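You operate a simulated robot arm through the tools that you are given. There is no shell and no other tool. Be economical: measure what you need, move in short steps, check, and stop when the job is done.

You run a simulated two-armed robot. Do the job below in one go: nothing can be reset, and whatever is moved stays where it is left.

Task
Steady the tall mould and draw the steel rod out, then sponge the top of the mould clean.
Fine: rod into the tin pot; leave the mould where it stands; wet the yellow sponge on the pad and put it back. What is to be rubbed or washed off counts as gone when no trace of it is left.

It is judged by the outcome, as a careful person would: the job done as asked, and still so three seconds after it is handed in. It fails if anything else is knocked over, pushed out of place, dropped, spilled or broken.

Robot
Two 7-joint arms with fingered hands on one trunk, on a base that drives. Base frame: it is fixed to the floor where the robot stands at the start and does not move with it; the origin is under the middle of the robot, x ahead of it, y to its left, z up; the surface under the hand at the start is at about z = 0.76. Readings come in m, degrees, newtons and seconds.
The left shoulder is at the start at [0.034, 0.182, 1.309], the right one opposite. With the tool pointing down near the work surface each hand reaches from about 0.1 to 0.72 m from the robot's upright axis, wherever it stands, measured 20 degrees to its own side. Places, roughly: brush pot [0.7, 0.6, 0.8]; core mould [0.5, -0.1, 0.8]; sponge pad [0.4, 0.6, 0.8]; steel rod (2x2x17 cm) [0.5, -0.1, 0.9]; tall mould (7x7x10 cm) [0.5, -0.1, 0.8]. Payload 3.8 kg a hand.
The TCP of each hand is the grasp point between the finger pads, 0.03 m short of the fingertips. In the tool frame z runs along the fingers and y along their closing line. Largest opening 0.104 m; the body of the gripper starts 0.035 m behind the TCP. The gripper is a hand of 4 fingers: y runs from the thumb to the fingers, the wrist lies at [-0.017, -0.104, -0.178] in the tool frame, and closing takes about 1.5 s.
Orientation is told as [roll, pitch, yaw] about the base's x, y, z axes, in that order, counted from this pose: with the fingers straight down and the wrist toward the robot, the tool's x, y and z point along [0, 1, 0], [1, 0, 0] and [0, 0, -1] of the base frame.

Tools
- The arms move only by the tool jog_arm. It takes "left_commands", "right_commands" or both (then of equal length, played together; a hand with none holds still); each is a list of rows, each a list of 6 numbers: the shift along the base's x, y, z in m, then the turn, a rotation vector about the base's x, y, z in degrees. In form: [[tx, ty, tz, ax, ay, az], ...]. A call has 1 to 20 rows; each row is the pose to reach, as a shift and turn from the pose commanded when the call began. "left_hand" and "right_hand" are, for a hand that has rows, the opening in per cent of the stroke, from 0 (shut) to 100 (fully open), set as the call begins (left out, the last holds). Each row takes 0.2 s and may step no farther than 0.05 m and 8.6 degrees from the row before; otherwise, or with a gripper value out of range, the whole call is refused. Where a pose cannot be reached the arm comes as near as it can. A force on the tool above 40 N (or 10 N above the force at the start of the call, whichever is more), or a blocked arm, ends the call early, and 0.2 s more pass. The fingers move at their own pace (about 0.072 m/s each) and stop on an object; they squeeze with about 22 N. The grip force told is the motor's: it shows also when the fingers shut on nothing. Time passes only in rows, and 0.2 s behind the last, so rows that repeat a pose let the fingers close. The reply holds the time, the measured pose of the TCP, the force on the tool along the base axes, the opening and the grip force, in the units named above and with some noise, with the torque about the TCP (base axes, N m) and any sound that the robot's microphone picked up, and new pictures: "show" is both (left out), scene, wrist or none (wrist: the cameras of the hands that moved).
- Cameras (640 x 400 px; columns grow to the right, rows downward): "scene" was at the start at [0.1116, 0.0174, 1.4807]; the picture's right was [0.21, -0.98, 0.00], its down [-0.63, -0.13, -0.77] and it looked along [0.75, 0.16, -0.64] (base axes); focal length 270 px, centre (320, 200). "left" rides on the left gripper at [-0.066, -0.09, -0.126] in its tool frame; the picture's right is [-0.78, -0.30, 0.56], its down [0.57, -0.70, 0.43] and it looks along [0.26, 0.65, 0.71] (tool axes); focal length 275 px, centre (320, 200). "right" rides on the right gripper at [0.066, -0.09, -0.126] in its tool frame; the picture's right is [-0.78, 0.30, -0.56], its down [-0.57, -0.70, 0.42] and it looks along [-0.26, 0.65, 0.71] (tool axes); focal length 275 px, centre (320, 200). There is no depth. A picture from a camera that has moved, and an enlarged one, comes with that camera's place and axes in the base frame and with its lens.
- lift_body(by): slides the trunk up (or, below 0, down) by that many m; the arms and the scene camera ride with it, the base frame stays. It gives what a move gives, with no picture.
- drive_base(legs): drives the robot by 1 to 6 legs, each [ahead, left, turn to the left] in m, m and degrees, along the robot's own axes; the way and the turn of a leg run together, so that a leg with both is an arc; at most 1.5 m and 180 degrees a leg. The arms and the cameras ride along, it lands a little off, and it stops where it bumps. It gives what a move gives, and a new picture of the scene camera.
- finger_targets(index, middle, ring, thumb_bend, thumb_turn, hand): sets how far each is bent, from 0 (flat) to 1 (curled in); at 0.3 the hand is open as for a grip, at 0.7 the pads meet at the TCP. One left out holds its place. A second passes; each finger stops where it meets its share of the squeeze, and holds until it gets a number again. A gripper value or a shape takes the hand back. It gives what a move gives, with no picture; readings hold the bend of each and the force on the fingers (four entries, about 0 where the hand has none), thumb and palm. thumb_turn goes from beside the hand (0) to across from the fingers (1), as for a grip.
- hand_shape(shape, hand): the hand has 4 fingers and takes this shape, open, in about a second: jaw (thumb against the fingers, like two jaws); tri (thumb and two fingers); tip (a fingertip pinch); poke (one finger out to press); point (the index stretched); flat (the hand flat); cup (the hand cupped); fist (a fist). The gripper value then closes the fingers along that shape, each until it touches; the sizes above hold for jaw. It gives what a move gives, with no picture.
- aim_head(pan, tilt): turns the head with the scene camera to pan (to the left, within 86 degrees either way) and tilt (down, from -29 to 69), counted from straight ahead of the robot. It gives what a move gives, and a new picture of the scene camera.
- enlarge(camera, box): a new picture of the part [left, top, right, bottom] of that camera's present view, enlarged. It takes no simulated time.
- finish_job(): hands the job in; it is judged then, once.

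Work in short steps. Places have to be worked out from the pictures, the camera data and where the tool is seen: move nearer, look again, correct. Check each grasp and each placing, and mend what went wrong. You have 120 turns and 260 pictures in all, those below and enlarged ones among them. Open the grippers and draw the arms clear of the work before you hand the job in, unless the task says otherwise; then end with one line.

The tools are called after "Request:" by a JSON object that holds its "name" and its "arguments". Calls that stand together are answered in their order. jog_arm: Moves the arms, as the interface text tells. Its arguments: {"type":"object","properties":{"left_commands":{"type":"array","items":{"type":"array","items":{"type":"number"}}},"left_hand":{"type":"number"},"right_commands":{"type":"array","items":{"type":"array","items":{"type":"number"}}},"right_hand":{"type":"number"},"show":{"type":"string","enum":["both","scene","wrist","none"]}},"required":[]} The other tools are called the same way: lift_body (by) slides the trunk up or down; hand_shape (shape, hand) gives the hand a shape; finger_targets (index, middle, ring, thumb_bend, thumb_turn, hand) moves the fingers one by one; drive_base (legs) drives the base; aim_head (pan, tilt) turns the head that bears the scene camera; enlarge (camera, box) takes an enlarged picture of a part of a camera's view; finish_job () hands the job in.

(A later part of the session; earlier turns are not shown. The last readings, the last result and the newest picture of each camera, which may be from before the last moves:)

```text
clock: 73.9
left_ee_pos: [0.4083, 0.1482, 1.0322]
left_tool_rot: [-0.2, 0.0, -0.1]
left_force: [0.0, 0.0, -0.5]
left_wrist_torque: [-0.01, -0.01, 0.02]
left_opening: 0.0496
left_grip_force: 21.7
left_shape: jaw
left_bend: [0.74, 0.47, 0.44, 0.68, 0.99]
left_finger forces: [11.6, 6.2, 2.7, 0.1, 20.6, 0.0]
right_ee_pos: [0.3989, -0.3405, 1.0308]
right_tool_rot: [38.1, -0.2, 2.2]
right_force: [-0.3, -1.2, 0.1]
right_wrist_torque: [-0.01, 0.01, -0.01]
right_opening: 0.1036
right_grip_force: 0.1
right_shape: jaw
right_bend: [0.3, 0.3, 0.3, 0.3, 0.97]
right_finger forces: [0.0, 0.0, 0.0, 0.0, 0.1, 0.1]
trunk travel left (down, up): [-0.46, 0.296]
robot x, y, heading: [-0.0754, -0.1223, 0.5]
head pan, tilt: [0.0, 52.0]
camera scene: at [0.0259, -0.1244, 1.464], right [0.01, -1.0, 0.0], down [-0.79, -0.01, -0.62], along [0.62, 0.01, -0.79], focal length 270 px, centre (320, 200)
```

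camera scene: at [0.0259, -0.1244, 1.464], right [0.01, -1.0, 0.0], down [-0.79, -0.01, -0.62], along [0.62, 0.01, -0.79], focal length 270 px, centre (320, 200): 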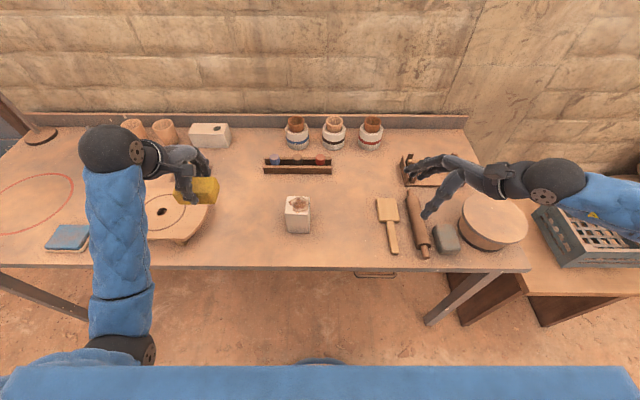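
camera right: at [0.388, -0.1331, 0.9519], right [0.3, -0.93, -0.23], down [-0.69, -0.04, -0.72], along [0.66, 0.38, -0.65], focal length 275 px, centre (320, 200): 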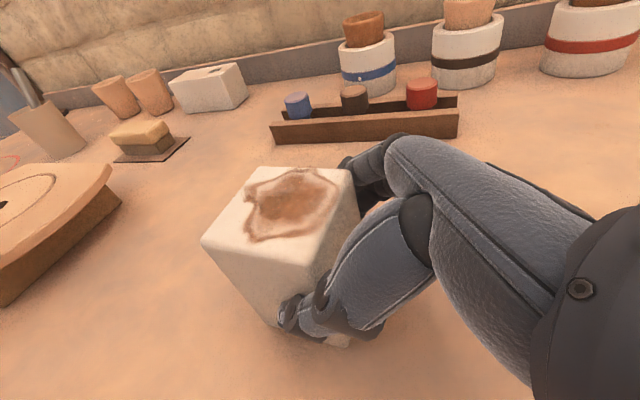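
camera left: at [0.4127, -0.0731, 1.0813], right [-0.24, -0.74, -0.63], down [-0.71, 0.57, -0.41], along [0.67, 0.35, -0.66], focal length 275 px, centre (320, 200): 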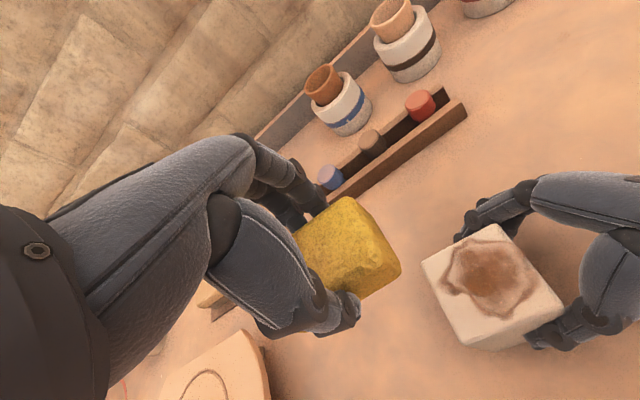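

First I test that the left hand reaches above the mould level from here.

Request:
{"name": "jog_arm", "arguments": {"left_commands": [[0.012, -0.035, -0.005, 0, 0, 0], [0.024, -0.07, -0.01, 0, 0, 0], [0.036, -0.105, -0.02, 0, 0, 0], [0.048, -0.14, -0.03, 0, 0, 0], [0.06, -0.17, -0.04, 0, 0, 0], [0.069, -0.198, -0.05, 0, 0, 0], [0.069, -0.198, -0.05, 0, 0, 0]], "show": "wrist"}}

```text
clock: 75.5
left_ee_pos: [0.4799, -0.0476, 0.9849]
left_tool_rot: [-0.2, 0.1, 0.1]
left_force: [0.5, 0.6, -0.3]
left_wrist_torque: [-0.01, -0.02, 0.03]
left_opening: 0.0494
left_grip_force: 22.0
left_shape: jaw
left_bend: [0.74, 0.47, 0.44, 0.68, 0.99]
left_finger forces: [11.7, 6.3, 2.7, 0.1, 20.4, 0.1]
right_ee_pos: [0.4, -0.3395, 1.0326]
right_tool_rot: [38.0, -0.2, 2.2]
right_force: [0.3, -0.6, -1.1]
right_wrist_torque: [-0.02, -0.01, 0.04]
right_opening: 0.1035
right_grip_force: 0.1
right_shape: jaw
right_bend: [0.3, 0.3, 0.3, 0.3, 0.97]
right_finger forces: [0.0, 0.0, 0.0, 0.1, 0.0, 0.0]
trunk travel left (down, up): [-0.46, 0.296]
robot x, y, heading: [-0.0734, -0.1234, 0.4]
head pan, tilt: [0.0, 52.0]
camera left: at [0.3901, -0.1132, 1.1102], right [-0.3, -0.78, -0.55], down [-0.7, 0.57, -0.43], along [0.65, 0.26, -0.72], focal length 275 px, centre (320, 200)
```

left: 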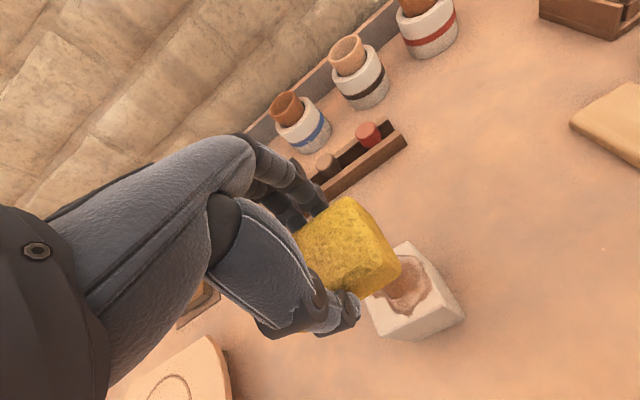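

That works. I move the left hand aside again and bring the right hand to its standoff, then look.

Request:
{"name": "jog_arm", "arguments": {"left_commands": [[0, 0.03, 0.01, 0, 0, 0], [0, 0.06, 0.01, 0, 0, 0], [0, 0.09, 0.01, 0, 0, 0], [0, 0.12, 0.01, 0, 0, 0], [0, 0.14, 0.01, 0, 0, 0], [0, 0.14, 0.01, 0, 0, 0], [0, 0.14, 0.01, 0, 0, 0]], "right_commands": [[0.02, 0.02, -0.005, 2, 0, -0.4], [0.04, 0.045, -0.015, 4, 0, -0.8], [0.06, 0.075, -0.035, 6, 0, -1.2], [0.075, 0.1, -0.06, 8, 0, -1.6], [0.079, 0.125, -0.09, 10, 0, -2], [0.079, 0.145, -0.113, 12, 0.2, -2.2], [0.079, 0.145, -0.113, 12, 0.2, -2.2]], "show": "scene"}}

Request:
{"name": "enlarge", "arguments": {"camera": "scene", "box": [240, 170, 380, 260]}}

```text
clock: 77.1
left_ee_pos: [0.4774, 0.0898, 0.9922]
left_tool_rot: [-0.2, 0.0, 0.1]
left_force: [0.0, 0.7, 0.5]
left_wrist_torque: [0.02, 0.03, 0.02]
left_opening: 0.0495
left_grip_force: 22.1
left_shape: jaw
left_bend: [0.74, 0.47, 0.44, 0.68, 0.99]
left_finger forces: [11.5, 6.1, 2.7, 0.1, 20.4, 0.0]
right_ee_pos: [0.4788, -0.1945, 0.9184]
right_tool_rot: [50.1, -0.3, -0.1]
right_force: [0.4, 0.2, 0.5]
right_wrist_torque: [0.0, -0.04, 0.01]
right_opening: 0.1036
right_grip_force: 0.2
right_shape: jaw
right_bend: [0.3, 0.3, 0.3, 0.3, 0.97]
right_finger forces: [0.0, 0.1, 0.0, 0.0, 0.1, 0.0]
trunk travel left (down, up): [-0.46, 0.296]
robot x, y, heading: [-0.0778, -0.1261, 0.6]
head pan, tilt: [0.0, 52.0]
camera scene: at [0.0269, -0.1228, 1.464], right [0.01, -1.0, 0.0], down [-0.79, -0.01, -0.62], along [0.62, 0.01, -0.79], focal length 270 px, centre (320, 200)
```

scene: 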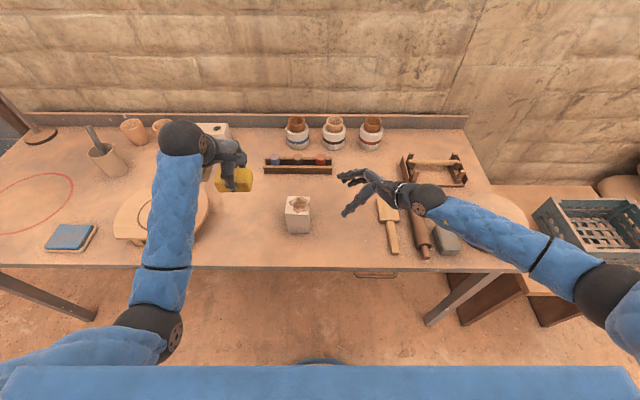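

```text
4.44 times, centred on (310, 215) of scene
camera zoom: at [0.0269, -0.1228, 1.464], right [0.01, -1.0, 0.0], down [-0.79, -0.01, -0.62], along [0.62, 0.01, -0.79], focal length 1199 px, centre (364, 133)
```

zoom: 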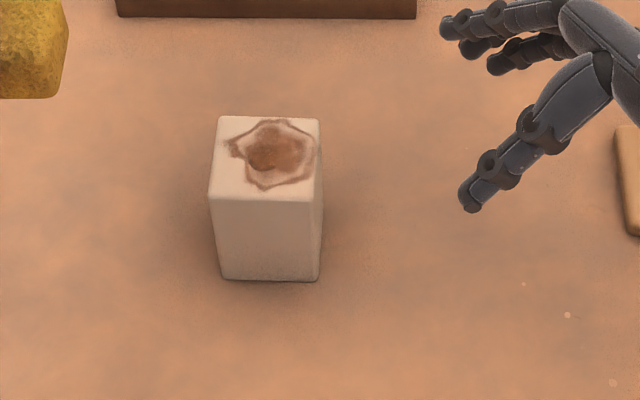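

The mould reads (0.479, -0.055) and the hand is in line. I go in along the approach, part of the way first.

Request:
{"name": "jog_arm", "arguments": {"right_commands": [[0, 0.015, -0.013, 0, 0, 0], [0, 0.03, -0.026, 0, 0, 0], [0, 0.045, -0.039, 0, 0, 0], [0, 0.06, -0.052, 0, 0, 0], [0, 0.06, -0.052, 0, 0, 0]], "show": "wrist"}}

Request:
{"name": "enlarge", "arguments": {"camera": "scene", "box": [240, 170, 380, 260]}}

```text
clock: 78.3
left_ee_pos: [0.4782, 0.0889, 0.9923]
left_tool_rot: [-0.2, 0.0, 0.0]
left_force: [0.2, 0.0, -0.5]
left_wrist_torque: [-0.01, 0.0, -0.04]
left_opening: 0.0496
left_grip_force: 22.2
left_shape: jaw
left_bend: [0.74, 0.47, 0.44, 0.68, 0.99]
left_finger forces: [11.4, 6.1, 2.6, 0.0, 20.4, 0.0]
right_ee_pos: [0.479, -0.1354, 0.8689]
right_tool_rot: [50.0, -0.3, -0.1]
right_force: [0.1, 0.3, -0.3]
right_wrist_torque: [0.01, 0.01, -0.05]
right_opening: 0.1037
right_grip_force: 0.1
right_shape: jaw
right_bend: [0.3, 0.3, 0.3, 0.3, 0.97]
right_finger forces: [0.0, 0.1, 0.1, 0.0, 0.1, 0.0]
trunk travel left (down, up): [-0.46, 0.296]
robot x, y, heading: [-0.0766, -0.1271, 0.7]
head pan, tilt: [0.0, 52.0]
camera right: at [0.3881, -0.1881, 0.9984], right [0.3, -0.93, -0.23], down [-0.7, -0.04, -0.72], along [0.65, 0.38, -0.66], focal length 275 px, centre (320, 200)
```

right: 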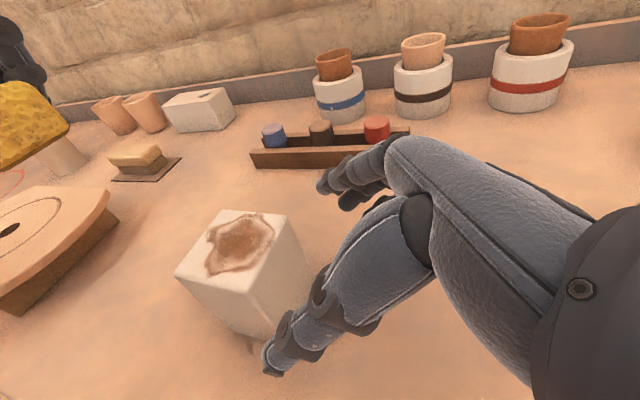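

```text
4.44 times, centred on (310, 215) of scene
camera zoom: at [0.027, -0.123, 1.464], right [0.01, -1.0, 0.0], down [-0.79, -0.01, -0.62], along [0.62, 0.01, -0.79], focal length 1199 px, centre (364, 133)
```

zoom: 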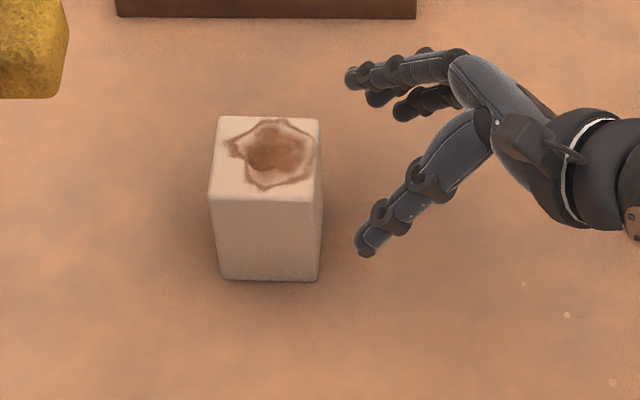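

All clear. I go in the final 5 cm and then close on the mould.

Request:
{"name": "jog_arm", "arguments": {"right_commands": [[0, 0.013, -0.012, 0, 0, 0], [0, 0.026, -0.024, 0, 0, 0], [0, 0.039, -0.036, 0, 0, 0], [0, 0.051, -0.047, 0, 0, 0], [0, 0.051, -0.047, 0, 0, 0]], "show": "none"}}

Request:
{"name": "enlarge", "arguments": {"camera": "scene", "box": [240, 170, 380, 260]}}

```text
clock: 79.5
left_ee_pos: [0.4788, 0.0902, 0.9907]
left_tool_rot: [-0.1, 0.1, 0.0]
left_force: [1.2, -0.8, -1.1]
left_wrist_torque: [0.02, 0.01, 0.03]
left_opening: 0.0493
left_grip_force: 21.7
left_shape: jaw
left_bend: [0.74, 0.47, 0.44, 0.68, 0.99]
left_finger forces: [11.4, 6.1, 2.7, 0.1, 20.3, 0.1]
right_ee_pos: [0.4798, -0.0825, 0.8195]
right_tool_rot: [50.1, -0.3, -0.1]
right_force: [0.5, -0.4, -0.8]
right_wrist_torque: [0.01, -0.01, 0.0]
right_opening: 0.104
right_grip_force: 0.1
right_shape: jaw
right_bend: [0.3, 0.3, 0.3, 0.3, 0.97]
right_finger forces: [0.0, 0.0, 0.0, 0.1, 0.0, 0.0]
trunk travel left (down, up): [-0.46, 0.296]
robot x, y, heading: [-0.0738, -0.1224, 0.6]
head pan, tilt: [0.0, 52.0]
```

```text
4.44 times, centred on (310, 215) of scene
camera zoom: at [0.0271, -0.1229, 1.4639], right [0.01, -1.0, 0.0], down [-0.79, -0.01, -0.62], along [0.62, 0.01, -0.79], focal length 1199 px, centre (364, 133)
```

zoom: 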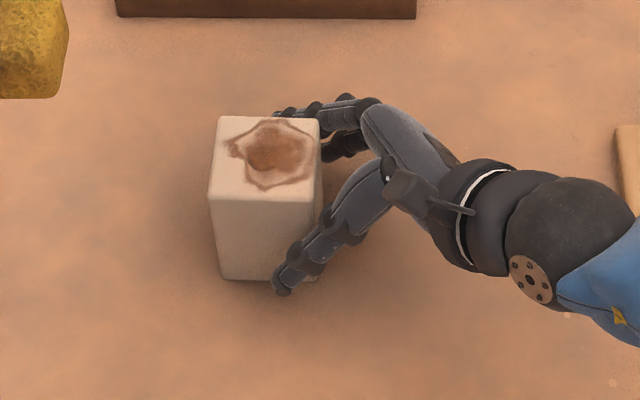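

Good. I close the right hand, then check the mould has not shifted.

Request:
{"name": "jog_arm", "arguments": {"right_commands": [[0, 0, 0, 0, 0, 0], [0, 0, 0, 0, 0, 0], [0, 0, 0, 0, 0, 0], [0, 0, 0, 0, 0, 0], [0, 0, 0, 0, 0, 0], [0, 0, 0, 0, 0, 0], [0, 0, 0, 0, 0, 0]], "right_hand": 0, "show": "wrist"}}

Request:
{"name": "enlarge", "arguments": {"camera": "scene", "box": [240, 170, 380, 260]}}

```text
clock: 81.1
left_ee_pos: [0.4783, 0.0898, 0.9913]
left_tool_rot: [-0.3, 0.1, 0.1]
left_force: [-0.6, 0.4, -0.1]
left_wrist_torque: [0.03, 0.01, -0.03]
left_opening: 0.0496
left_grip_force: 22.1
left_shape: jaw
left_bend: [0.74, 0.47, 0.44, 0.68, 0.99]
left_finger forces: [11.6, 6.1, 2.7, 0.1, 20.4, 0.1]
right_ee_pos: [0.4799, -0.0833, 0.8195]
right_tool_rot: [49.9, -0.3, -0.1]
right_force: [0.8, -1.1, 0.9]
right_wrist_torque: [-0.01, -0.03, 0.05]
right_opening: 0.0548
right_grip_force: 21.9
right_shape: jaw
right_bend: [0.74, 0.43, 0.4, 0.67, 1.0]
right_finger forces: [10.4, 6.2, 2.6, 0.0, 18.7, 0.0]
trunk travel left (down, up): [-0.46, 0.296]
robot x, y, heading: [-0.0759, -0.1215, 0.9]
head pan, tilt: [0.0, 52.0]
camera right: at [0.3891, -0.1359, 0.9502], right [0.3, -0.93, -0.24], down [-0.7, -0.04, -0.72], along [0.65, 0.38, -0.66], focal length 275 px, centre (320, 200)
```

right: 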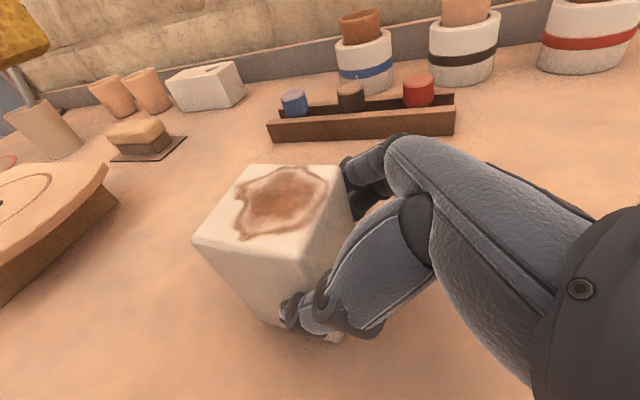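

```text
4.44 times, centred on (310, 215) of scene
camera zoom: at [0.0271, -0.1228, 1.4639], right [0.01, -1.0, 0.0], down [-0.79, -0.01, -0.62], along [0.62, 0.01, -0.79], focal length 1199 px, centre (364, 133)
```

zoom: 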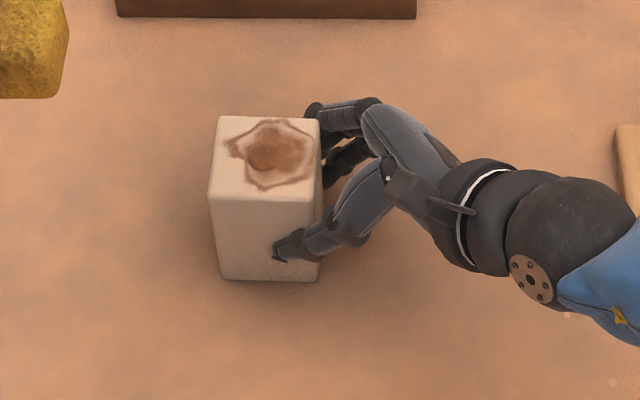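

The mould is held and unmoved. I bring the sponge over it, starting at y -0.048, and down to just above the top.

Request:
{"name": "jog_arm", "arguments": {"left_commands": [[0, -0.035, 0, 0, 0, 0], [0, -0.07, 0, 0, 0, 0], [0, -0.105, 0, 0, 0, 0], [0, -0.138, 0, 0, 0, 0], [0, -0.138, -0.03, 0, 0, 0], [0, -0.138, -0.06, 0, 0, 0], [0, -0.138, -0.06, 0, 0, 0]], "show": "both"}}

Request:
{"name": "enlarge", "arguments": {"camera": "left", "box": [220, 160, 540, 380]}}

Request:
{"name": "enlarge", "arguments": {"camera": "right", "box": [120, 0, 480, 380]}}

```text
clock: 82.7
left_ee_pos: [0.4787, -0.0484, 0.9286]
left_tool_rot: [-0.1, 0.2, 0.1]
left_force: [-0.4, -0.4, -0.9]
left_wrist_torque: [-0.01, -0.01, -0.03]
left_opening: 0.0494
left_grip_force: 22.0
left_shape: jaw
left_bend: [0.74, 0.47, 0.44, 0.68, 0.99]
left_finger forces: [11.5, 6.2, 2.7, 0.0, 20.3, 0.1]
right_ee_pos: [0.4796, -0.0836, 0.8199]
right_tool_rot: [50.0, -0.2, -0.1]
right_force: [-0.3, 0.0, 0.9]
right_wrist_torque: [0.04, -0.06, 0.03]
right_opening: 0.0546
right_grip_force: 22.0
right_shape: jaw
right_bend: [0.74, 0.43, 0.4, 0.67, 1.0]
right_finger forces: [10.4, 6.2, 2.6, 0.0, 18.9, 0.1]
trunk travel left (down, up): [-0.46, 0.296]
robot x, y, heading: [-0.0774, -0.1228, 0.7]
head pan, tilt: [0.0, 52.0]
camera scene: at [0.027, -0.1227, 1.464], right [0.01, -1.0, 0.0], down [-0.79, -0.01, -0.62], along [0.62, 0.01, -0.79], focal length 270 px, centre (320, 200)
camera left: at [0.3891, -0.1144, 1.0551], right [-0.3, -0.78, -0.55], down [-0.7, 0.57, -0.43], along [0.65, 0.26, -0.72], focal length 275 px, centre (320, 200)
```

scene: 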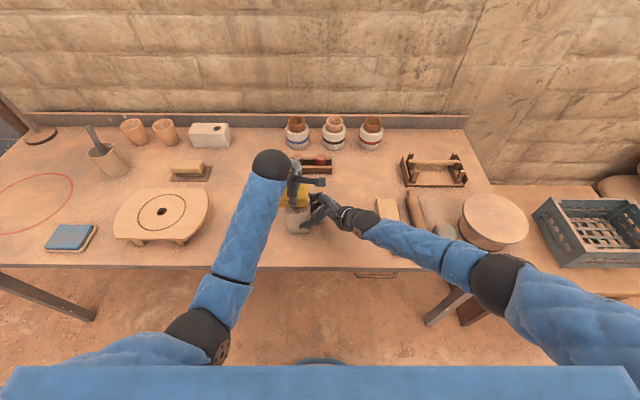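
left: 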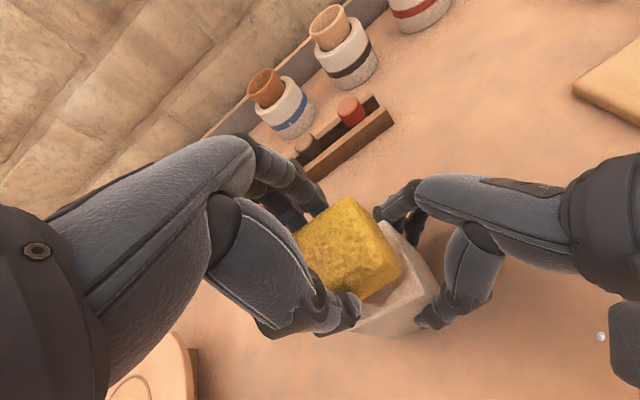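

```text
1.82 times, centred on (380, 270) of left
camera zoom: at [0.3891, -0.1144, 1.0551], right [-0.3, -0.78, -0.55], down [-0.7, 0.57, -0.43], along [0.65, 0.26, -0.72], focal length 500 px, centre (211, 73)
```

zoom: 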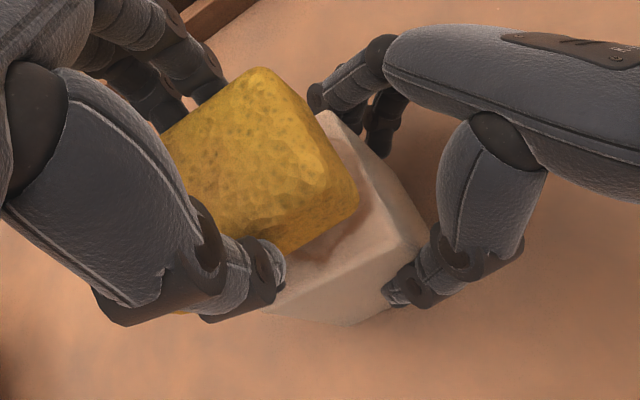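

```text
1.05 times, centred on (300, 190) of right (not enlarged: the box is as wide or as high as the picture)
camera zoom: at [0.389, -0.1357, 0.9502], right [0.3, -0.93, -0.24], down [-0.7, -0.04, -0.72], along [0.65, 0.38, -0.66], focal length 290 px, centre (341, 210)
```

zoom: 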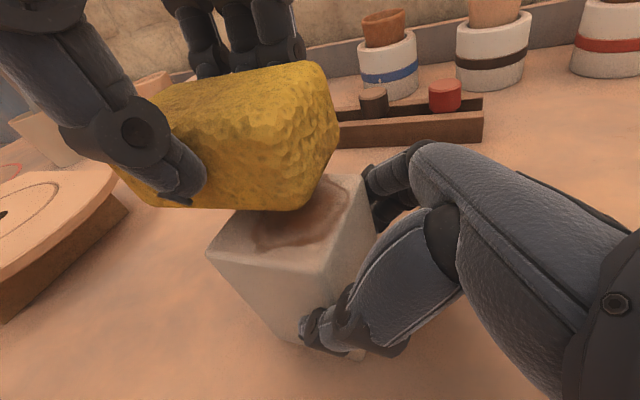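

The sponge hovers just above. I lower it to contact gently.

Request:
{"name": "jog_arm", "arguments": {"left_commands": [[0, -0.002, -0.006, 0, 0, 0], [0, -0.004, -0.012, 0, 0, 0], [0, -0.004, -0.016, 0, 0, 0], [0, -0.004, -0.018, 0, 0, 0], [0, -0.004, -0.018, 0, 0, 0]], "show": "none"}}

Request:
{"name": "enlarge", "arguments": {"camera": "right", "box": [120, 0, 460, 380]}}

```text
clock: 83.9
left_ee_pos: [0.4835, -0.0454, 0.9153]
left_tool_rot: [0.5, -0.4, 0.2]
left_force: [0.5, -0.7, 0.7]
left_wrist_torque: [-0.03, 0.02, -0.02]
left_opening: 0.0494
left_grip_force: 21.5
left_shape: jaw
left_bend: [0.74, 0.47, 0.44, 0.68, 0.99]
left_finger forces: [11.5, 6.0, 2.8, 0.0, 20.4, 0.1]
right_ee_pos: [0.4801, -0.0822, 0.8195]
right_tool_rot: [50.0, -0.3, -0.1]
right_force: [-1.0, -0.6, 0.0]
right_wrist_torque: [-0.01, -0.04, 0.02]
right_opening: 0.0545
right_grip_force: 21.9
right_shape: jaw
right_bend: [0.74, 0.43, 0.4, 0.67, 1.0]
right_finger forces: [10.2, 6.1, 2.6, 0.0, 18.8, 0.0]
trunk travel left (down, up): [-0.46, 0.296]
robot x, y, heading: [-0.0761, -0.1218, 0.8]
head pan, tilt: [0.0, 52.0]
```

```text
1.05 times, centred on (290, 190) of right (not enlarged: the box is as wide or as high as the picture)
camera zoom: at [0.389, -0.1357, 0.9502], right [0.3, -0.93, -0.24], down [-0.7, -0.04, -0.72], along [0.65, 0.38, -0.66], focal length 290 px, centre (352, 210)
```

zoom: 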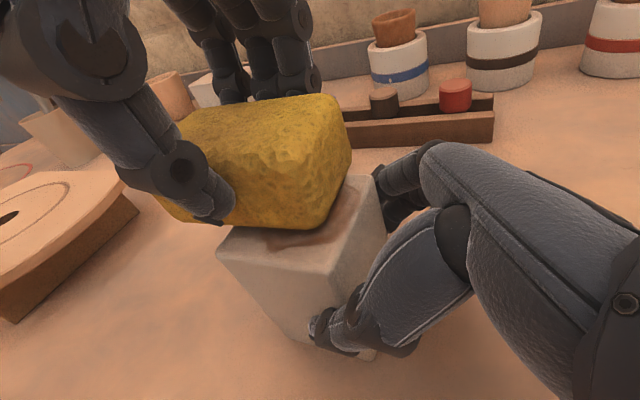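

The left arm is hanging up again, about 5–7 mm short with no force on the tool, so it is the elbow. I lift slightly and turn the left hand by -25° to bring its wrist outward and free the elbow.

Request:
{"name": "jog_arm", "arguments": {"left_commands": [[-0.001, -0.001, 0.012, 0, 0, -3], [-0.002, -0.003, 0.02, 0, 0, -8], [-0.003, -0.004, 0.02, 0, 0, -13], [-0.004, -0.005, 0.02, -0.3, 0.2, -18], [-0.005, -0.006, 0.02, -0.5, 0.4, -25], [-0.005, -0.006, 0.02, -0.5, 0.4, -25]], "show": "scene"}}

```text
clock: 85.3
left_ee_pos: [0.4727, -0.0597, 0.9331]
left_tool_rot: [-0.9, 0.4, -25.1]
left_force: [0.0, -0.4, -0.3]
left_wrist_torque: [0.0, 0.01, -0.02]
left_opening: 0.0491
left_grip_force: 22.0
left_shape: jaw
left_bend: [0.74, 0.47, 0.44, 0.68, 0.99]
left_finger forces: [11.5, 6.0, 2.8, 0.0, 20.4, 0.0]
right_ee_pos: [0.48, -0.0826, 0.8201]
right_tool_rot: [50.0, -0.2, -0.1]
right_force: [-1.1, -0.9, 0.5]
right_wrist_torque: [0.05, -0.07, 0.07]
right_opening: 0.0545
right_grip_force: 22.3
right_shape: jaw
right_bend: [0.74, 0.43, 0.4, 0.67, 1.0]
right_finger forces: [10.2, 6.0, 2.6, 0.1, 19.0, 0.0]
trunk travel left (down, up): [-0.46, 0.296]
robot x, y, heading: [-0.0735, -0.1298, 0.6]
head pan, tilt: [0.0, 52.0]
camera scene: at [0.0271, -0.1227, 1.4639], right [0.01, -1.0, 0.0], down [-0.79, -0.01, -0.62], along [0.62, 0.01, -0.79], focal length 270 px, centre (320, 200)
```

scene: 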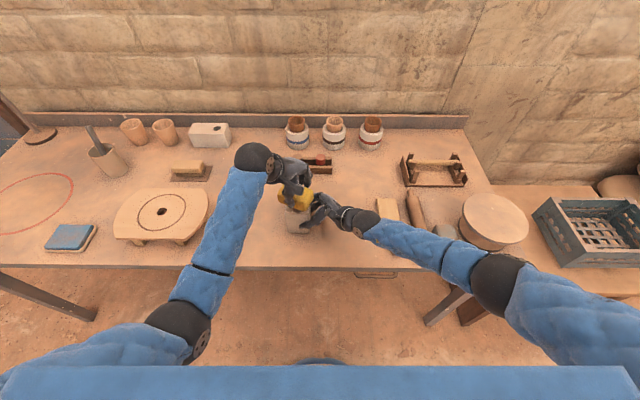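

The arm now follows properly. I centre the sponge on (0.479, -0.055) and lower it to contact.

Request:
{"name": "jog_arm", "arguments": {"left_commands": [[0.003, 0.002, -0.008, 0, 0, 0], [0.006, 0.004, -0.015, 0, 0, 0], [0.006, 0.004, -0.02, 0, 0, 0], [0.006, 0.004, -0.023, 0, 0, 0], [0.006, 0.004, -0.023, 0, 0, 0]], "show": "none"}}

Request:
{"name": "enlarge", "arguments": {"camera": "right", "box": [120, 0, 460, 380]}}

```text
clock: 86.5
left_ee_pos: [0.479, -0.0546, 0.9106]
left_tool_rot: [-0.9, 0.4, -24.9]
left_force: [-0.5, 0.5, -0.5]
left_wrist_torque: [0.04, 0.0, 0.01]
left_opening: 0.0491
left_grip_force: 21.8
left_shape: jaw
left_bend: [0.74, 0.47, 0.44, 0.68, 0.99]
left_finger forces: [11.4, 6.1, 2.7, 0.1, 20.4, 0.0]
right_ee_pos: [0.48, -0.0839, 0.8206]
right_tool_rot: [50.0, -0.2, -0.2]
right_force: [0.3, -1.1, 0.2]
right_wrist_torque: [-0.01, -0.04, 0.01]
right_opening: 0.0545
right_grip_force: 21.9
right_shape: jaw
right_bend: [0.74, 0.43, 0.4, 0.67, 1.0]
right_finger forces: [10.3, 6.2, 2.7, 0.0, 18.8, 0.1]
trunk travel left (down, up): [-0.46, 0.296]
robot x, y, heading: [-0.0751, -0.1221, 0.6]
head pan, tilt: [0.0, 52.0]
```

```text
1.05 times, centred on (290, 190) of right (not enlarged: the box is as wide or as high as the picture)
camera zoom: at [0.3891, -0.1357, 0.9502], right [0.3, -0.93, -0.24], down [-0.7, -0.04, -0.72], along [0.65, 0.38, -0.66], focal length 290 px, centre (352, 210)
```

zoom: 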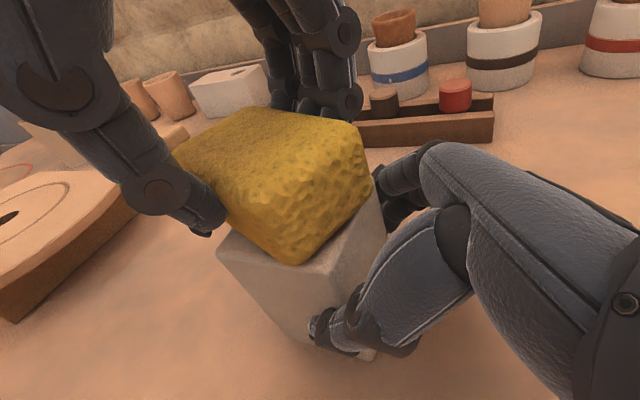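

Not touching yet. I lower in 1.5 mm steps until the force shows.

Request:
{"name": "jog_arm", "arguments": {"left_commands": [[0, 0, -0.0015, 0, 0, 0], [0, 0, -0.003, 0, 0, 0], [0, 0, -0.0045, 0, 0, 0], [0, 0, -0.0045, 0, 0, 0]], "show": "none"}}

```text
clock: 87.5
left_ee_pos: [0.4788, -0.0535, 0.9078]
left_tool_rot: [-0.8, 0.2, -25.1]
left_force: [-2.7, -0.2, 7.9]
left_wrist_torque: [0.06, 0.05, 0.0]
left_opening: 0.0493
left_grip_force: 21.8
left_shape: jaw
left_bend: [0.74, 0.47, 0.44, 0.68, 0.99]
left_finger forces: [11.4, 6.0, 2.9, 0.0, 22.0, 0.0]
right_ee_pos: [0.479, -0.0825, 0.8195]
right_tool_rot: [50.1, -0.3, -0.1]
right_force: [2.1, 0.3, 0.3]
right_wrist_torque: [0.03, -0.08, -0.06]
right_opening: 0.0543
right_grip_force: 22.4
right_shape: jaw
right_bend: [0.74, 0.43, 0.4, 0.67, 1.0]
right_finger forces: [11.1, 6.6, 3.0, 0.1, 18.0, 0.0]
trunk travel left (down, up): [-0.46, 0.296]
robot x, y, heading: [-0.0746, -0.1234, 0.4]
head pan, tilt: [0.0, 52.0]
```

Contact at 8 N. Now I rub in short strokes over the whole top.

Request:
{"name": "jog_arm", "arguments": {"left_commands": [[0.009, 0, 0, 0, 0, 0], [0.018, 0, 0, 0, 0, 0], [0.009, 0, 0, 0, 0, 0], [0, 0, 0, 0, 0, 0], [-0.009, 0, 0, 0, 0, 0], [-0.018, 0, 0, 0, 0, 0], [-0.018, 0.008, 0, 0, 0, 0], [-0.009, 0.01, 0, 0, 0, 0], [0, 0.01, 0, 0, 0, 0], [0.009, 0.01, 0, 0, 0, 0], [0.018, 0.01, 0, 0, 0, 0], [0.018, 0, 0, 0, 0, 0], [0.018, -0.008, 0, 0, 0, 0], [0.009, -0.01, 0, 0, 0, 0], [0, -0.01, 0, 0, 0, 0], [-0.009, -0.01, 0, 0, 0, 0], [-0.018, -0.01, 0, 0, 0, 0], [-0.01, -0.005, 0, 0, 0, 0], [0, 0, 0, 0, 0, 0]], "show": "none"}}

Request:
{"name": "enlarge", "arguments": {"camera": "right", "box": [120, 60, 460, 380]}}

```text
clock: 91.5
left_ee_pos: [0.4793, -0.0553, 0.9068]
left_tool_rot: [-0.8, 0.4, -24.9]
left_force: [-1.9, -0.3, 5.5]
left_wrist_torque: [0.04, 0.09, 0.01]
left_opening: 0.049
left_grip_force: 21.9
left_shape: jaw
left_bend: [0.74, 0.48, 0.46, 0.69, 0.99]
left_finger forces: [12.0, 5.2, 2.9, 0.1, 22.3, 0.0]
right_ee_pos: [0.4802, -0.084, 0.8206]
right_tool_rot: [49.9, -0.4, -0.1]
right_force: [1.8, 0.3, 0.1]
right_wrist_torque: [-0.02, -0.04, -0.06]
right_opening: 0.0544
right_grip_force: 22.3
right_shape: jaw
right_bend: [0.74, 0.43, 0.4, 0.67, 1.0]
right_finger forces: [11.9, 6.7, 2.9, 0.1, 19.1, 0.1]
trunk travel left (down, up): [-0.46, 0.296]
robot x, y, heading: [-0.0751, -0.123, 0.4]
head pan, tilt: [0.0, 52.0]
```

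```text
1.25 times, centred on (290, 220) of right
camera zoom: at [0.3889, -0.1358, 0.9505], right [0.3, -0.93, -0.24], down [-0.7, -0.04, -0.72], along [0.65, 0.38, -0.66], focal length 344 px, centre (358, 175)
```

zoom: 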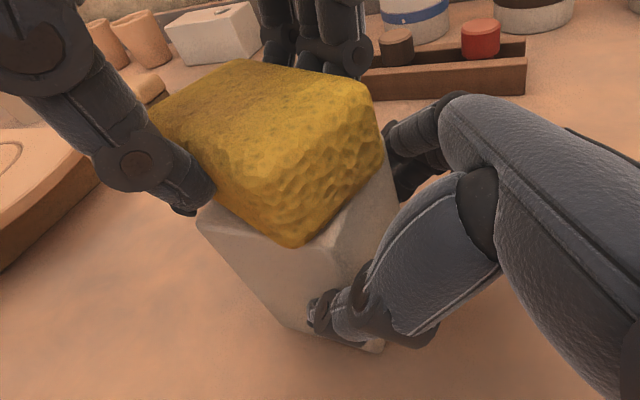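

No trouble. I run a second round with slightly wider strokes, then lift to inspect.

Request:
{"name": "jog_arm", "arguments": {"left_commands": [[0.01, -0.006, -0.001, 0, 0, 0], [0.022, -0.012, -0.001, 0, 0, 0], [0.022, 0, -0.001, 0, 0, 0], [0.022, 0.012, -0.001, 0, 0, 0], [0.01, 0.014, -0.001, 0, 0, 0], [0, 0.014, -0.001, 0, 0, 0], [-0.01, 0.014, -0.001, 0, 0, 0], [-0.022, 0.012, -0.001, 0, 0, 0], [-0.022, 0, -0.001, 0, 0, 0], [-0.022, -0.012, -0.001, 0, 0, 0], [-0.01, -0.012, -0.001, 0, 0, 0], [0, -0.012, -0.001, 0, 0, 0], [0.01, -0.012, -0.001, 0, 0, 0], [0.01, 0, -0.001, 0, 0, 0], [0, 0.01, -0.001, 0, 0, 0], [-0.01, 0, -0.001, 0, 0, 0], [0, 0, -0.001, 0, 0, 0]], "show": "none"}}

Request:
{"name": "jog_arm", "arguments": {"left_commands": [[0, 0, 0.015, 0, 0, 0], [0, 0.01, 0.04, 0, 0, 0], [0, 0.04, 0.06, 0, 0, 0], [0, 0.08, 0.08, 0, 0, 0], [0, 0.12, 0.08, 0, 0, 0], [0, 0.15, 0.08, 0, 0, 0]], "show": "none"}}

Request:
{"name": "enlarge", "arguments": {"camera": "right", "box": [180, 130, 400, 350]}}

Request:
{"name": "enlarge", "arguments": {"camera": "scene", "box": [240, 170, 380, 260]}}

```text
clock: 95.1
left_ee_pos: [0.478, -0.052, 0.9062]
left_tool_rot: [-0.8, 0.3, -25.1]
left_force: [-1.9, -0.2, 3.9]
left_wrist_torque: [0.01, 0.08, -0.01]
left_opening: 0.0494
left_grip_force: 22.0
left_shape: jaw
left_bend: [0.74, 0.48, 0.46, 0.68, 0.99]
left_finger forces: [11.5, 6.0, 2.8, 0.0, 22.2, 0.0]
right_ee_pos: [0.48, -0.0822, 0.8201]
right_tool_rot: [50.1, -0.3, -0.1]
right_force: [0.0, 0.3, -0.9]
right_wrist_torque: [0.0, -0.12, -0.01]
right_opening: 0.0538
right_grip_force: 21.8
right_shape: jaw
right_bend: [0.74, 0.43, 0.4, 0.68, 1.0]
right_finger forces: [11.0, 6.5, 2.9, 0.1, 18.6, 0.0]
trunk travel left (down, up): [-0.46, 0.296]
robot x, y, heading: [-0.0748, -0.1249, 0.5]
head pan, tilt: [0.0, 52.0]
```

```text
clock: 96.5
left_ee_pos: [0.4814, 0.0983, 0.9867]
left_tool_rot: [-0.8, 0.2, -25.0]
left_force: [-0.1, -0.2, -1.3]
left_wrist_torque: [0.0, -0.01, 0.02]
left_opening: 0.0494
left_grip_force: 22.3
left_shape: jaw
left_bend: [0.74, 0.48, 0.46, 0.68, 0.99]
left_finger forces: [11.9, 6.2, 3.1, 0.0, 21.1, 0.0]
right_ee_pos: [0.4794, -0.0824, 0.8201]
right_tool_rot: [50.0, -0.3, -0.1]
right_force: [-0.2, 0.4, 1.6]
right_wrist_torque: [0.04, -0.08, 0.06]
right_opening: 0.0538
right_grip_force: 22.3
right_shape: jaw
right_bend: [0.74, 0.43, 0.4, 0.68, 1.0]
right_finger forces: [10.3, 6.4, 2.8, 0.1, 19.2, 0.1]
trunk travel left (down, up): [-0.46, 0.296]
robot x, y, heading: [-0.0708, -0.1221, 0.6]
head pan, tilt: [0.0, 52.0]
```

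```text
1.82 times, centred on (290, 240) of right
camera zoom: at [0.3889, -0.1355, 0.9504], right [0.3, -0.93, -0.23], down [-0.7, -0.04, -0.72], along [0.65, 0.38, -0.66], focal length 500 px, centre (374, 127)
```

zoom: 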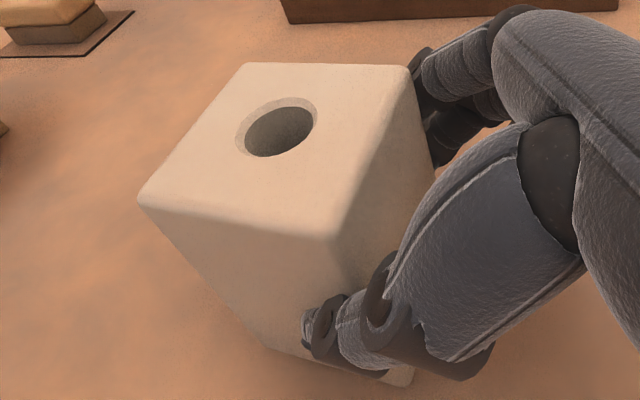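

```text
4.44 times, centred on (310, 215) of scene
camera zoom: at [0.0267, -0.1222, 1.464], right [0.01, -1.0, 0.0], down [-0.79, -0.01, -0.62], along [0.62, 0.01, -0.79], focal length 1199 px, centre (364, 133)
```

zoom: 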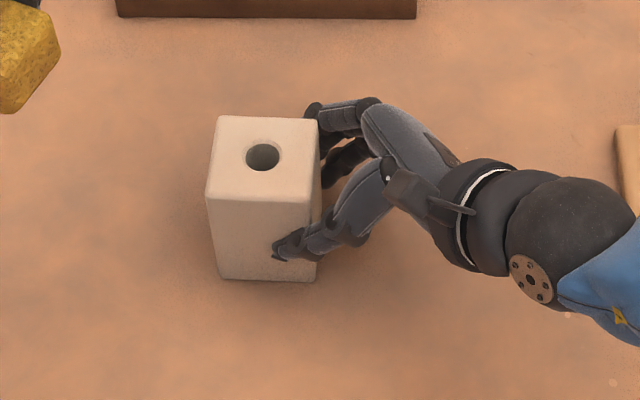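

The top is fully clean and the mould has stayed put. I release the mould, back the right hand out, and turn the left hand back to yaw 0.

Request:
{"name": "jog_arm", "arguments": {"right_commands": [[0, 0, 0, 0, 0, 0], [0, 0, 0, 0, 0, 0], [0, 0, 0, 0, 0, 0], [0, 0, 0, 0, 0, 0], [0, 0, 0, 0, 0, 0], [0, 0, 0, 0, 0, 0], [0, 0, 0, 0, 0, 0]], "right_hand": 100, "show": "none"}}

Request:
{"name": "jog_arm", "arguments": {"right_commands": [[0, -0.02, 0.017, 0, 0, 0], [0, -0.04, 0.034, 0, 0, 0], [0, -0.065, 0.055, 0, 0, 0], [0, -0.09, 0.077, 0, 0, 0], [0, -0.115, 0.1, 0, 0, 0], [-0.02, -0.13, 0.14, -4, 0, 0], [-0.04, -0.14, 0.18, -8, 0, 0], [-0.06, -0.14, 0.21, -12, 0, 0]], "left_commands": [[-0.01, 0.02, 0.01, 0, 0, 3], [-0.02, 0.04, 0.02, 0, 0, 6], [-0.03, 0.05, 0.03, 0, 0, 9], [-0.04, 0.05, 0.04, 0.3, 0, 12], [-0.05, 0.05, 0.05, 0.6, 0, 15], [-0.06, 0.05, 0.05, 0.8, 0, 19], [-0.07, 0.05, 0.05, 0.8, -0.2, 22], [-0.07, 0.05, 0.05, 0.8, -0.2, 25]], "show": "scene"}}

Request:
{"name": "enlarge", "arguments": {"camera": "scene", "box": [240, 170, 380, 260]}}

```text
clock: 98.1
left_ee_pos: [0.4813, 0.0972, 0.9868]
left_tool_rot: [-0.8, 0.4, -25.0]
left_force: [0.4, -0.6, 0.1]
left_wrist_torque: [0.0, 0.01, 0.02]
left_opening: 0.0491
left_grip_force: 21.7
left_shape: jaw
left_bend: [0.74, 0.48, 0.46, 0.68, 0.99]
left_finger forces: [11.8, 6.2, 2.9, 0.0, 21.1, 0.1]
right_ee_pos: [0.4804, -0.0829, 0.8188]
right_tool_rot: [50.0, -0.2, -0.1]
right_force: [-0.1, 0.2, -0.2]
right_wrist_torque: [-0.02, -0.04, -0.01]
right_opening: 0.1037
right_grip_force: 0.0
right_shape: jaw
right_bend: [0.3, 0.3, 0.3, 0.3, 0.97]
right_finger forces: [0.1, 0.0, 0.0, 0.0, 0.1, 0.1]
trunk travel left (down, up): [-0.46, 0.296]
robot x, y, heading: [-0.0749, -0.122, 0.4]
head pan, tilt: [0.0, 52.0]
```

```text
clock: 99.9
left_ee_pos: [0.4092, 0.1473, 1.0357]
left_tool_rot: [-0.1, 0.4, 0.1]
left_force: [-0.4, -0.3, 0.8]
left_wrist_torque: [-0.02, -0.01, 0.01]
left_opening: 0.0494
left_grip_force: 22.0
left_shape: jaw
left_bend: [0.74, 0.48, 0.46, 0.68, 0.99]
left_finger forces: [12.0, 6.2, 3.1, 0.0, 21.1, 0.1]
right_ee_pos: [0.4195, -0.2236, 1.0301]
right_tool_rot: [38.0, -0.3, -0.1]
right_force: [-1.2, -0.2, -0.3]
right_wrist_torque: [-0.02, 0.0, 0.0]
right_opening: 0.1035
right_grip_force: 0.0
right_shape: jaw
right_bend: [0.3, 0.3, 0.3, 0.3, 0.97]
right_finger forces: [0.0, 0.1, 0.1, 0.1, 0.0, 0.1]
trunk travel left (down, up): [-0.46, 0.296]
robot x, y, heading: [-0.0809, -0.127, 0.5]
head pan, tilt: [0.0, 52.0]
camera scene: at [0.0266, -0.1225, 1.464], right [0.01, -1.0, 0.0], down [-0.79, -0.01, -0.62], along [0.62, 0.01, -0.79], focal length 270 px, centre (320, 200)
```

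scene: 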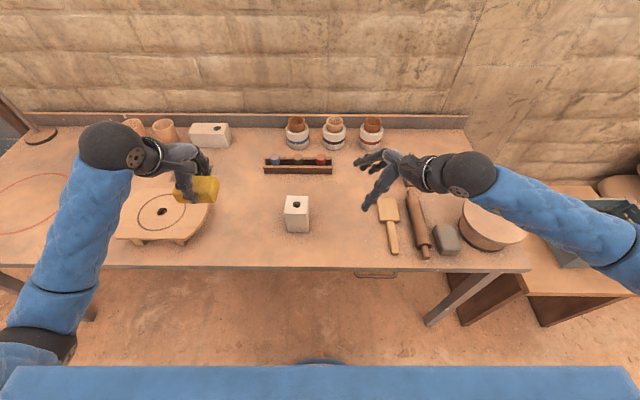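

```text
4.44 times, centred on (310, 215) of scene
camera zoom: at [0.0266, -0.1225, 1.464], right [0.01, -1.0, 0.0], down [-0.79, -0.01, -0.62], along [0.62, 0.01, -0.79], focal length 1199 px, centre (364, 133)
```

zoom: 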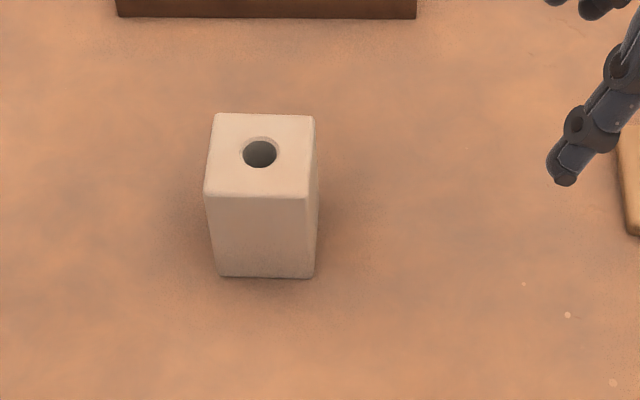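

The mould is clean and in place. I drive back to the left working spot to return the sponge.

Request:
{"name": "drive_base", "arguments": {"legs": [[0.076, 0.452, 0]]}}

Request:
{"name": "aim_head", "arguments": {"pan": 25, "tilt": 45}}

```text
clock: 102.7
left_ee_pos: [0.4809, 0.6125, 1.0348]
left_tool_rot: [0.0, 0.4, 0.1]
left_force: [0.0, -1.1, -0.7]
left_wrist_torque: [0.0, -0.02, 0.01]
left_opening: 0.0494
left_grip_force: 22.0
left_shape: jaw
left_bend: [0.74, 0.48, 0.46, 0.68, 0.99]
left_finger forces: [11.9, 6.2, 3.0, 0.0, 21.0, 0.1]
right_ee_pos: [0.4904, 0.24, 1.0289]
right_tool_rot: [38.1, -0.2, -0.1]
right_force: [-0.2, 0.2, 0.5]
right_wrist_torque: [-0.01, 0.0, -0.02]
right_opening: 0.1037
right_grip_force: 0.1
right_shape: jaw
right_bend: [0.3, 0.3, 0.3, 0.3, 0.97]
right_finger forces: [0.1, 0.0, 0.0, 0.0, 0.0, 0.0]
trunk travel left (down, up): [-0.46, 0.296]
robot x, y, heading: [-0.0072, 0.3379, 0.5]
head pan, tilt: [0.0, 52.0]
camera scene: at [0.0973, 0.3425, 1.4639], right [0.01, -1.0, 0.0], down [-0.79, -0.01, -0.62], along [0.62, 0.01, -0.79], focal length 270 px, centre (320, 200)
```

scene: 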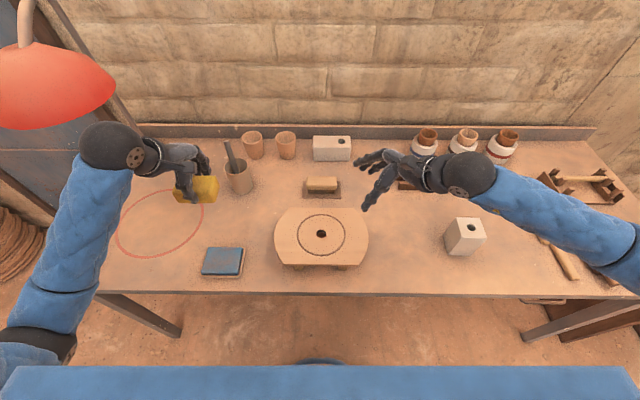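

```text
clock: 103.6
left_ee_pos: [0.4807, 0.6114, 1.0346]
left_tool_rot: [0.0, 0.3, 0.0]
left_force: [0.1, -0.9, -0.2]
left_wrist_torque: [-0.02, 0.01, 0.04]
left_opening: 0.0495
left_grip_force: 22.4
left_shape: jaw
left_bend: [0.74, 0.48, 0.46, 0.68, 0.99]
left_finger forces: [11.8, 6.3, 3.0, 0.0, 21.1, 0.0]
right_ee_pos: [0.4901, 0.2398, 1.0288]
right_tool_rot: [38.1, -0.3, -0.1]
right_force: [0.9, -0.3, 0.1]
right_wrist_torque: [0.04, -0.02, -0.04]
right_opening: 0.1038
right_grip_force: 0.1
right_shape: jaw
right_bend: [0.3, 0.3, 0.3, 0.3, 0.97]
right_finger forces: [0.0, 0.0, 0.0, 0.1, 0.0, 0.1]
trunk travel left (down, up): [-0.46, 0.296]
robot x, y, heading: [-0.0031, 0.3414, 0.8]
head pan, tilt: [25.0, 45.0]
camera scene: at [0.0954, 0.376, 1.4735], right [0.43, -0.9, 0.0], down [-0.64, -0.31, -0.71], along [0.64, 0.31, -0.71], focal length 270 px, centre (320, 200)
```

scene: 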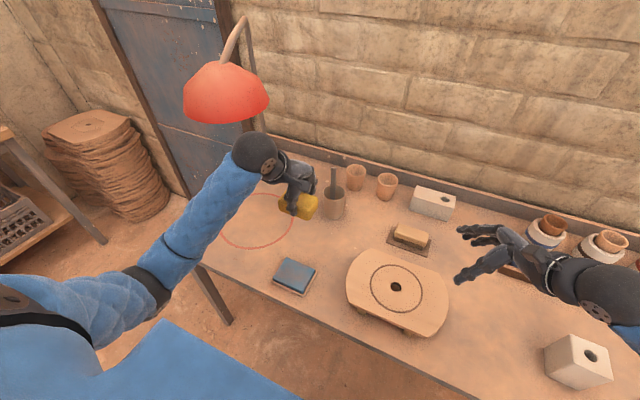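

I move over the sponge's home spot (0.556, 0.608) and lower toward the table.

Request:
{"name": "jog_arm", "arguments": {"left_commands": [[0.025, -0.001, -0.02, 0, 0, 0], [0.05, -0.002, -0.04, 0, 0, 0], [0.075, -0.003, -0.06, 0, 0, 0], [0.075, -0.003, -0.1, 0, 0, 0], [0.075, -0.003, -0.14, 0, 0, 0], [0.075, -0.003, -0.175, 0, 0, 0], [0.075, -0.003, -0.2, 0, 0, 0], [0.075, -0.003, -0.21, 0, 0, 0], [0.075, -0.003, -0.21, 0, 0, 0]], "show": "wrist"}}

Request:
{"name": "enlarge", "arguments": {"camera": "scene", "box": [230, 150, 390, 270]}}

```text
clock: 105.6
left_ee_pos: [0.5555, 0.6077, 0.8253]
left_tool_rot: [0.0, 0.4, 0.0]
left_force: [-0.5, -1.0, 0.1]
left_wrist_torque: [0.01, 0.0, 0.03]
left_opening: 0.0492
left_grip_force: 21.8
left_shape: jaw
left_bend: [0.74, 0.48, 0.46, 0.68, 0.99]
left_finger forces: [11.8, 6.0, 2.9, 0.1, 20.7, 0.1]
right_ee_pos: [0.4907, 0.2404, 1.0288]
right_tool_rot: [38.0, -0.3, -0.1]
right_force: [0.3, -0.4, 0.0]
right_wrist_torque: [0.0, 0.0, 0.03]
right_opening: 0.1033
right_grip_force: 0.1
right_shape: jaw
right_bend: [0.3, 0.3, 0.3, 0.3, 0.97]
right_finger forces: [0.1, 0.1, 0.0, 0.0, 0.0, 0.0]
trunk travel left (down, up): [-0.46, 0.296]
robot x, y, heading: [-0.0075, 0.3405, 0.8]
head pan, tilt: [25.0, 45.0]
camera left: at [0.4657, 0.5413, 0.9515], right [-0.3, -0.78, -0.56], down [-0.7, 0.57, -0.42], along [0.64, 0.27, -0.72], focal length 275 px, centre (320, 200)
```

left: 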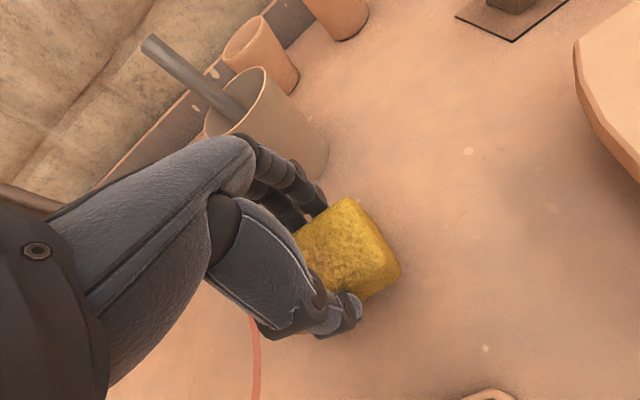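

```text
3.33 times, centred on (310, 210) of scene
camera zoom: at [0.0954, 0.3759, 1.4735], right [0.43, -0.9, 0.0], down [-0.64, -0.31, -0.71], along [0.64, 0.31, -0.71], focal length 899 px, centre (353, 167)
```

zoom: 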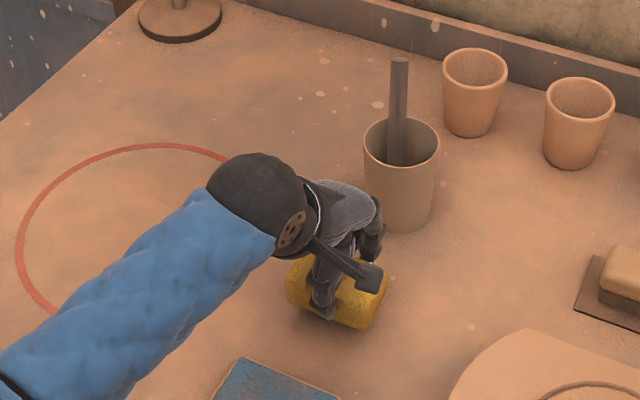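

Right over its home spot. I lower slowly until it touches the table.

Request:
{"name": "jog_arm", "arguments": {"left_commands": [[0, 0, -0.006, 0, 0, 0], [0, 0, -0.011, 0, 0, 0], [0, 0, -0.014, 0, 0, 0], [0, 0, -0.0165, 0, 0, 0], [0, 0, -0.0165, 0, 0, 0]], "show": "none"}}

```text
clock: 106.8
left_ee_pos: [0.5554, 0.6083, 0.8101]
left_tool_rot: [0.0, 0.5, 0.0]
left_force: [-0.4, 0.1, -0.7]
left_wrist_torque: [0.02, -0.02, 0.01]
left_opening: 0.0494
left_grip_force: 22.0
left_shape: jaw
left_bend: [0.74, 0.48, 0.46, 0.68, 0.99]
left_finger forces: [11.8, 6.1, 2.9, 0.0, 20.8, 0.0]
right_ee_pos: [0.491, 0.2402, 1.0292]
right_tool_rot: [38.0, -0.2, -0.1]
right_force: [-0.1, 0.8, -0.4]
right_wrist_torque: [0.03, 0.03, 0.0]
right_opening: 0.1036
right_grip_force: 0.0
right_shape: jaw
right_bend: [0.3, 0.3, 0.3, 0.3, 0.97]
right_finger forces: [0.1, 0.1, 0.1, 0.1, 0.1, 0.1]
trunk travel left (down, up): [-0.46, 0.296]
robot x, y, heading: [-0.0069, 0.34, 0.5]
head pan, tilt: [25.0, 45.0]
```

Still a hair above the table; I lower a few more mm.

Request:
{"name": "jog_arm", "arguments": {"left_commands": [[0, 0, -0.0015, 0, 0, 0], [0, 0, -0.003, 0, 0, 0], [0, 0, -0.004, 0, 0, 0], [0, 0, -0.004, 0, 0, 0]], "show": "none"}}

```text
clock: 107.8
left_ee_pos: [0.5549, 0.6081, 0.8065]
left_tool_rot: [0.0, 0.2, 0.0]
left_force: [0.3, -0.2, 6.4]
left_wrist_torque: [-0.05, 0.09, 0.0]
left_opening: 0.0492
left_grip_force: 21.7
left_shape: jaw
left_bend: [0.74, 0.48, 0.46, 0.68, 0.99]
left_finger forces: [11.9, 6.2, 3.2, 0.0, 20.9, 0.0]
right_ee_pos: [0.489, 0.2392, 1.0296]
right_tool_rot: [38.0, -0.3, -0.2]
right_force: [-0.2, 0.0, -0.3]
right_wrist_torque: [-0.01, 0.02, 0.02]
right_opening: 0.1038
right_grip_force: 0.1
right_shape: jaw
right_bend: [0.3, 0.3, 0.3, 0.3, 0.97]
right_finger forces: [0.0, 0.1, 0.1, 0.0, 0.0, 0.1]
trunk travel left (down, up): [-0.46, 0.296]
robot x, y, heading: [-0.0062, 0.3406, 0.5]
head pan, tilt: [25.0, 45.0]
```

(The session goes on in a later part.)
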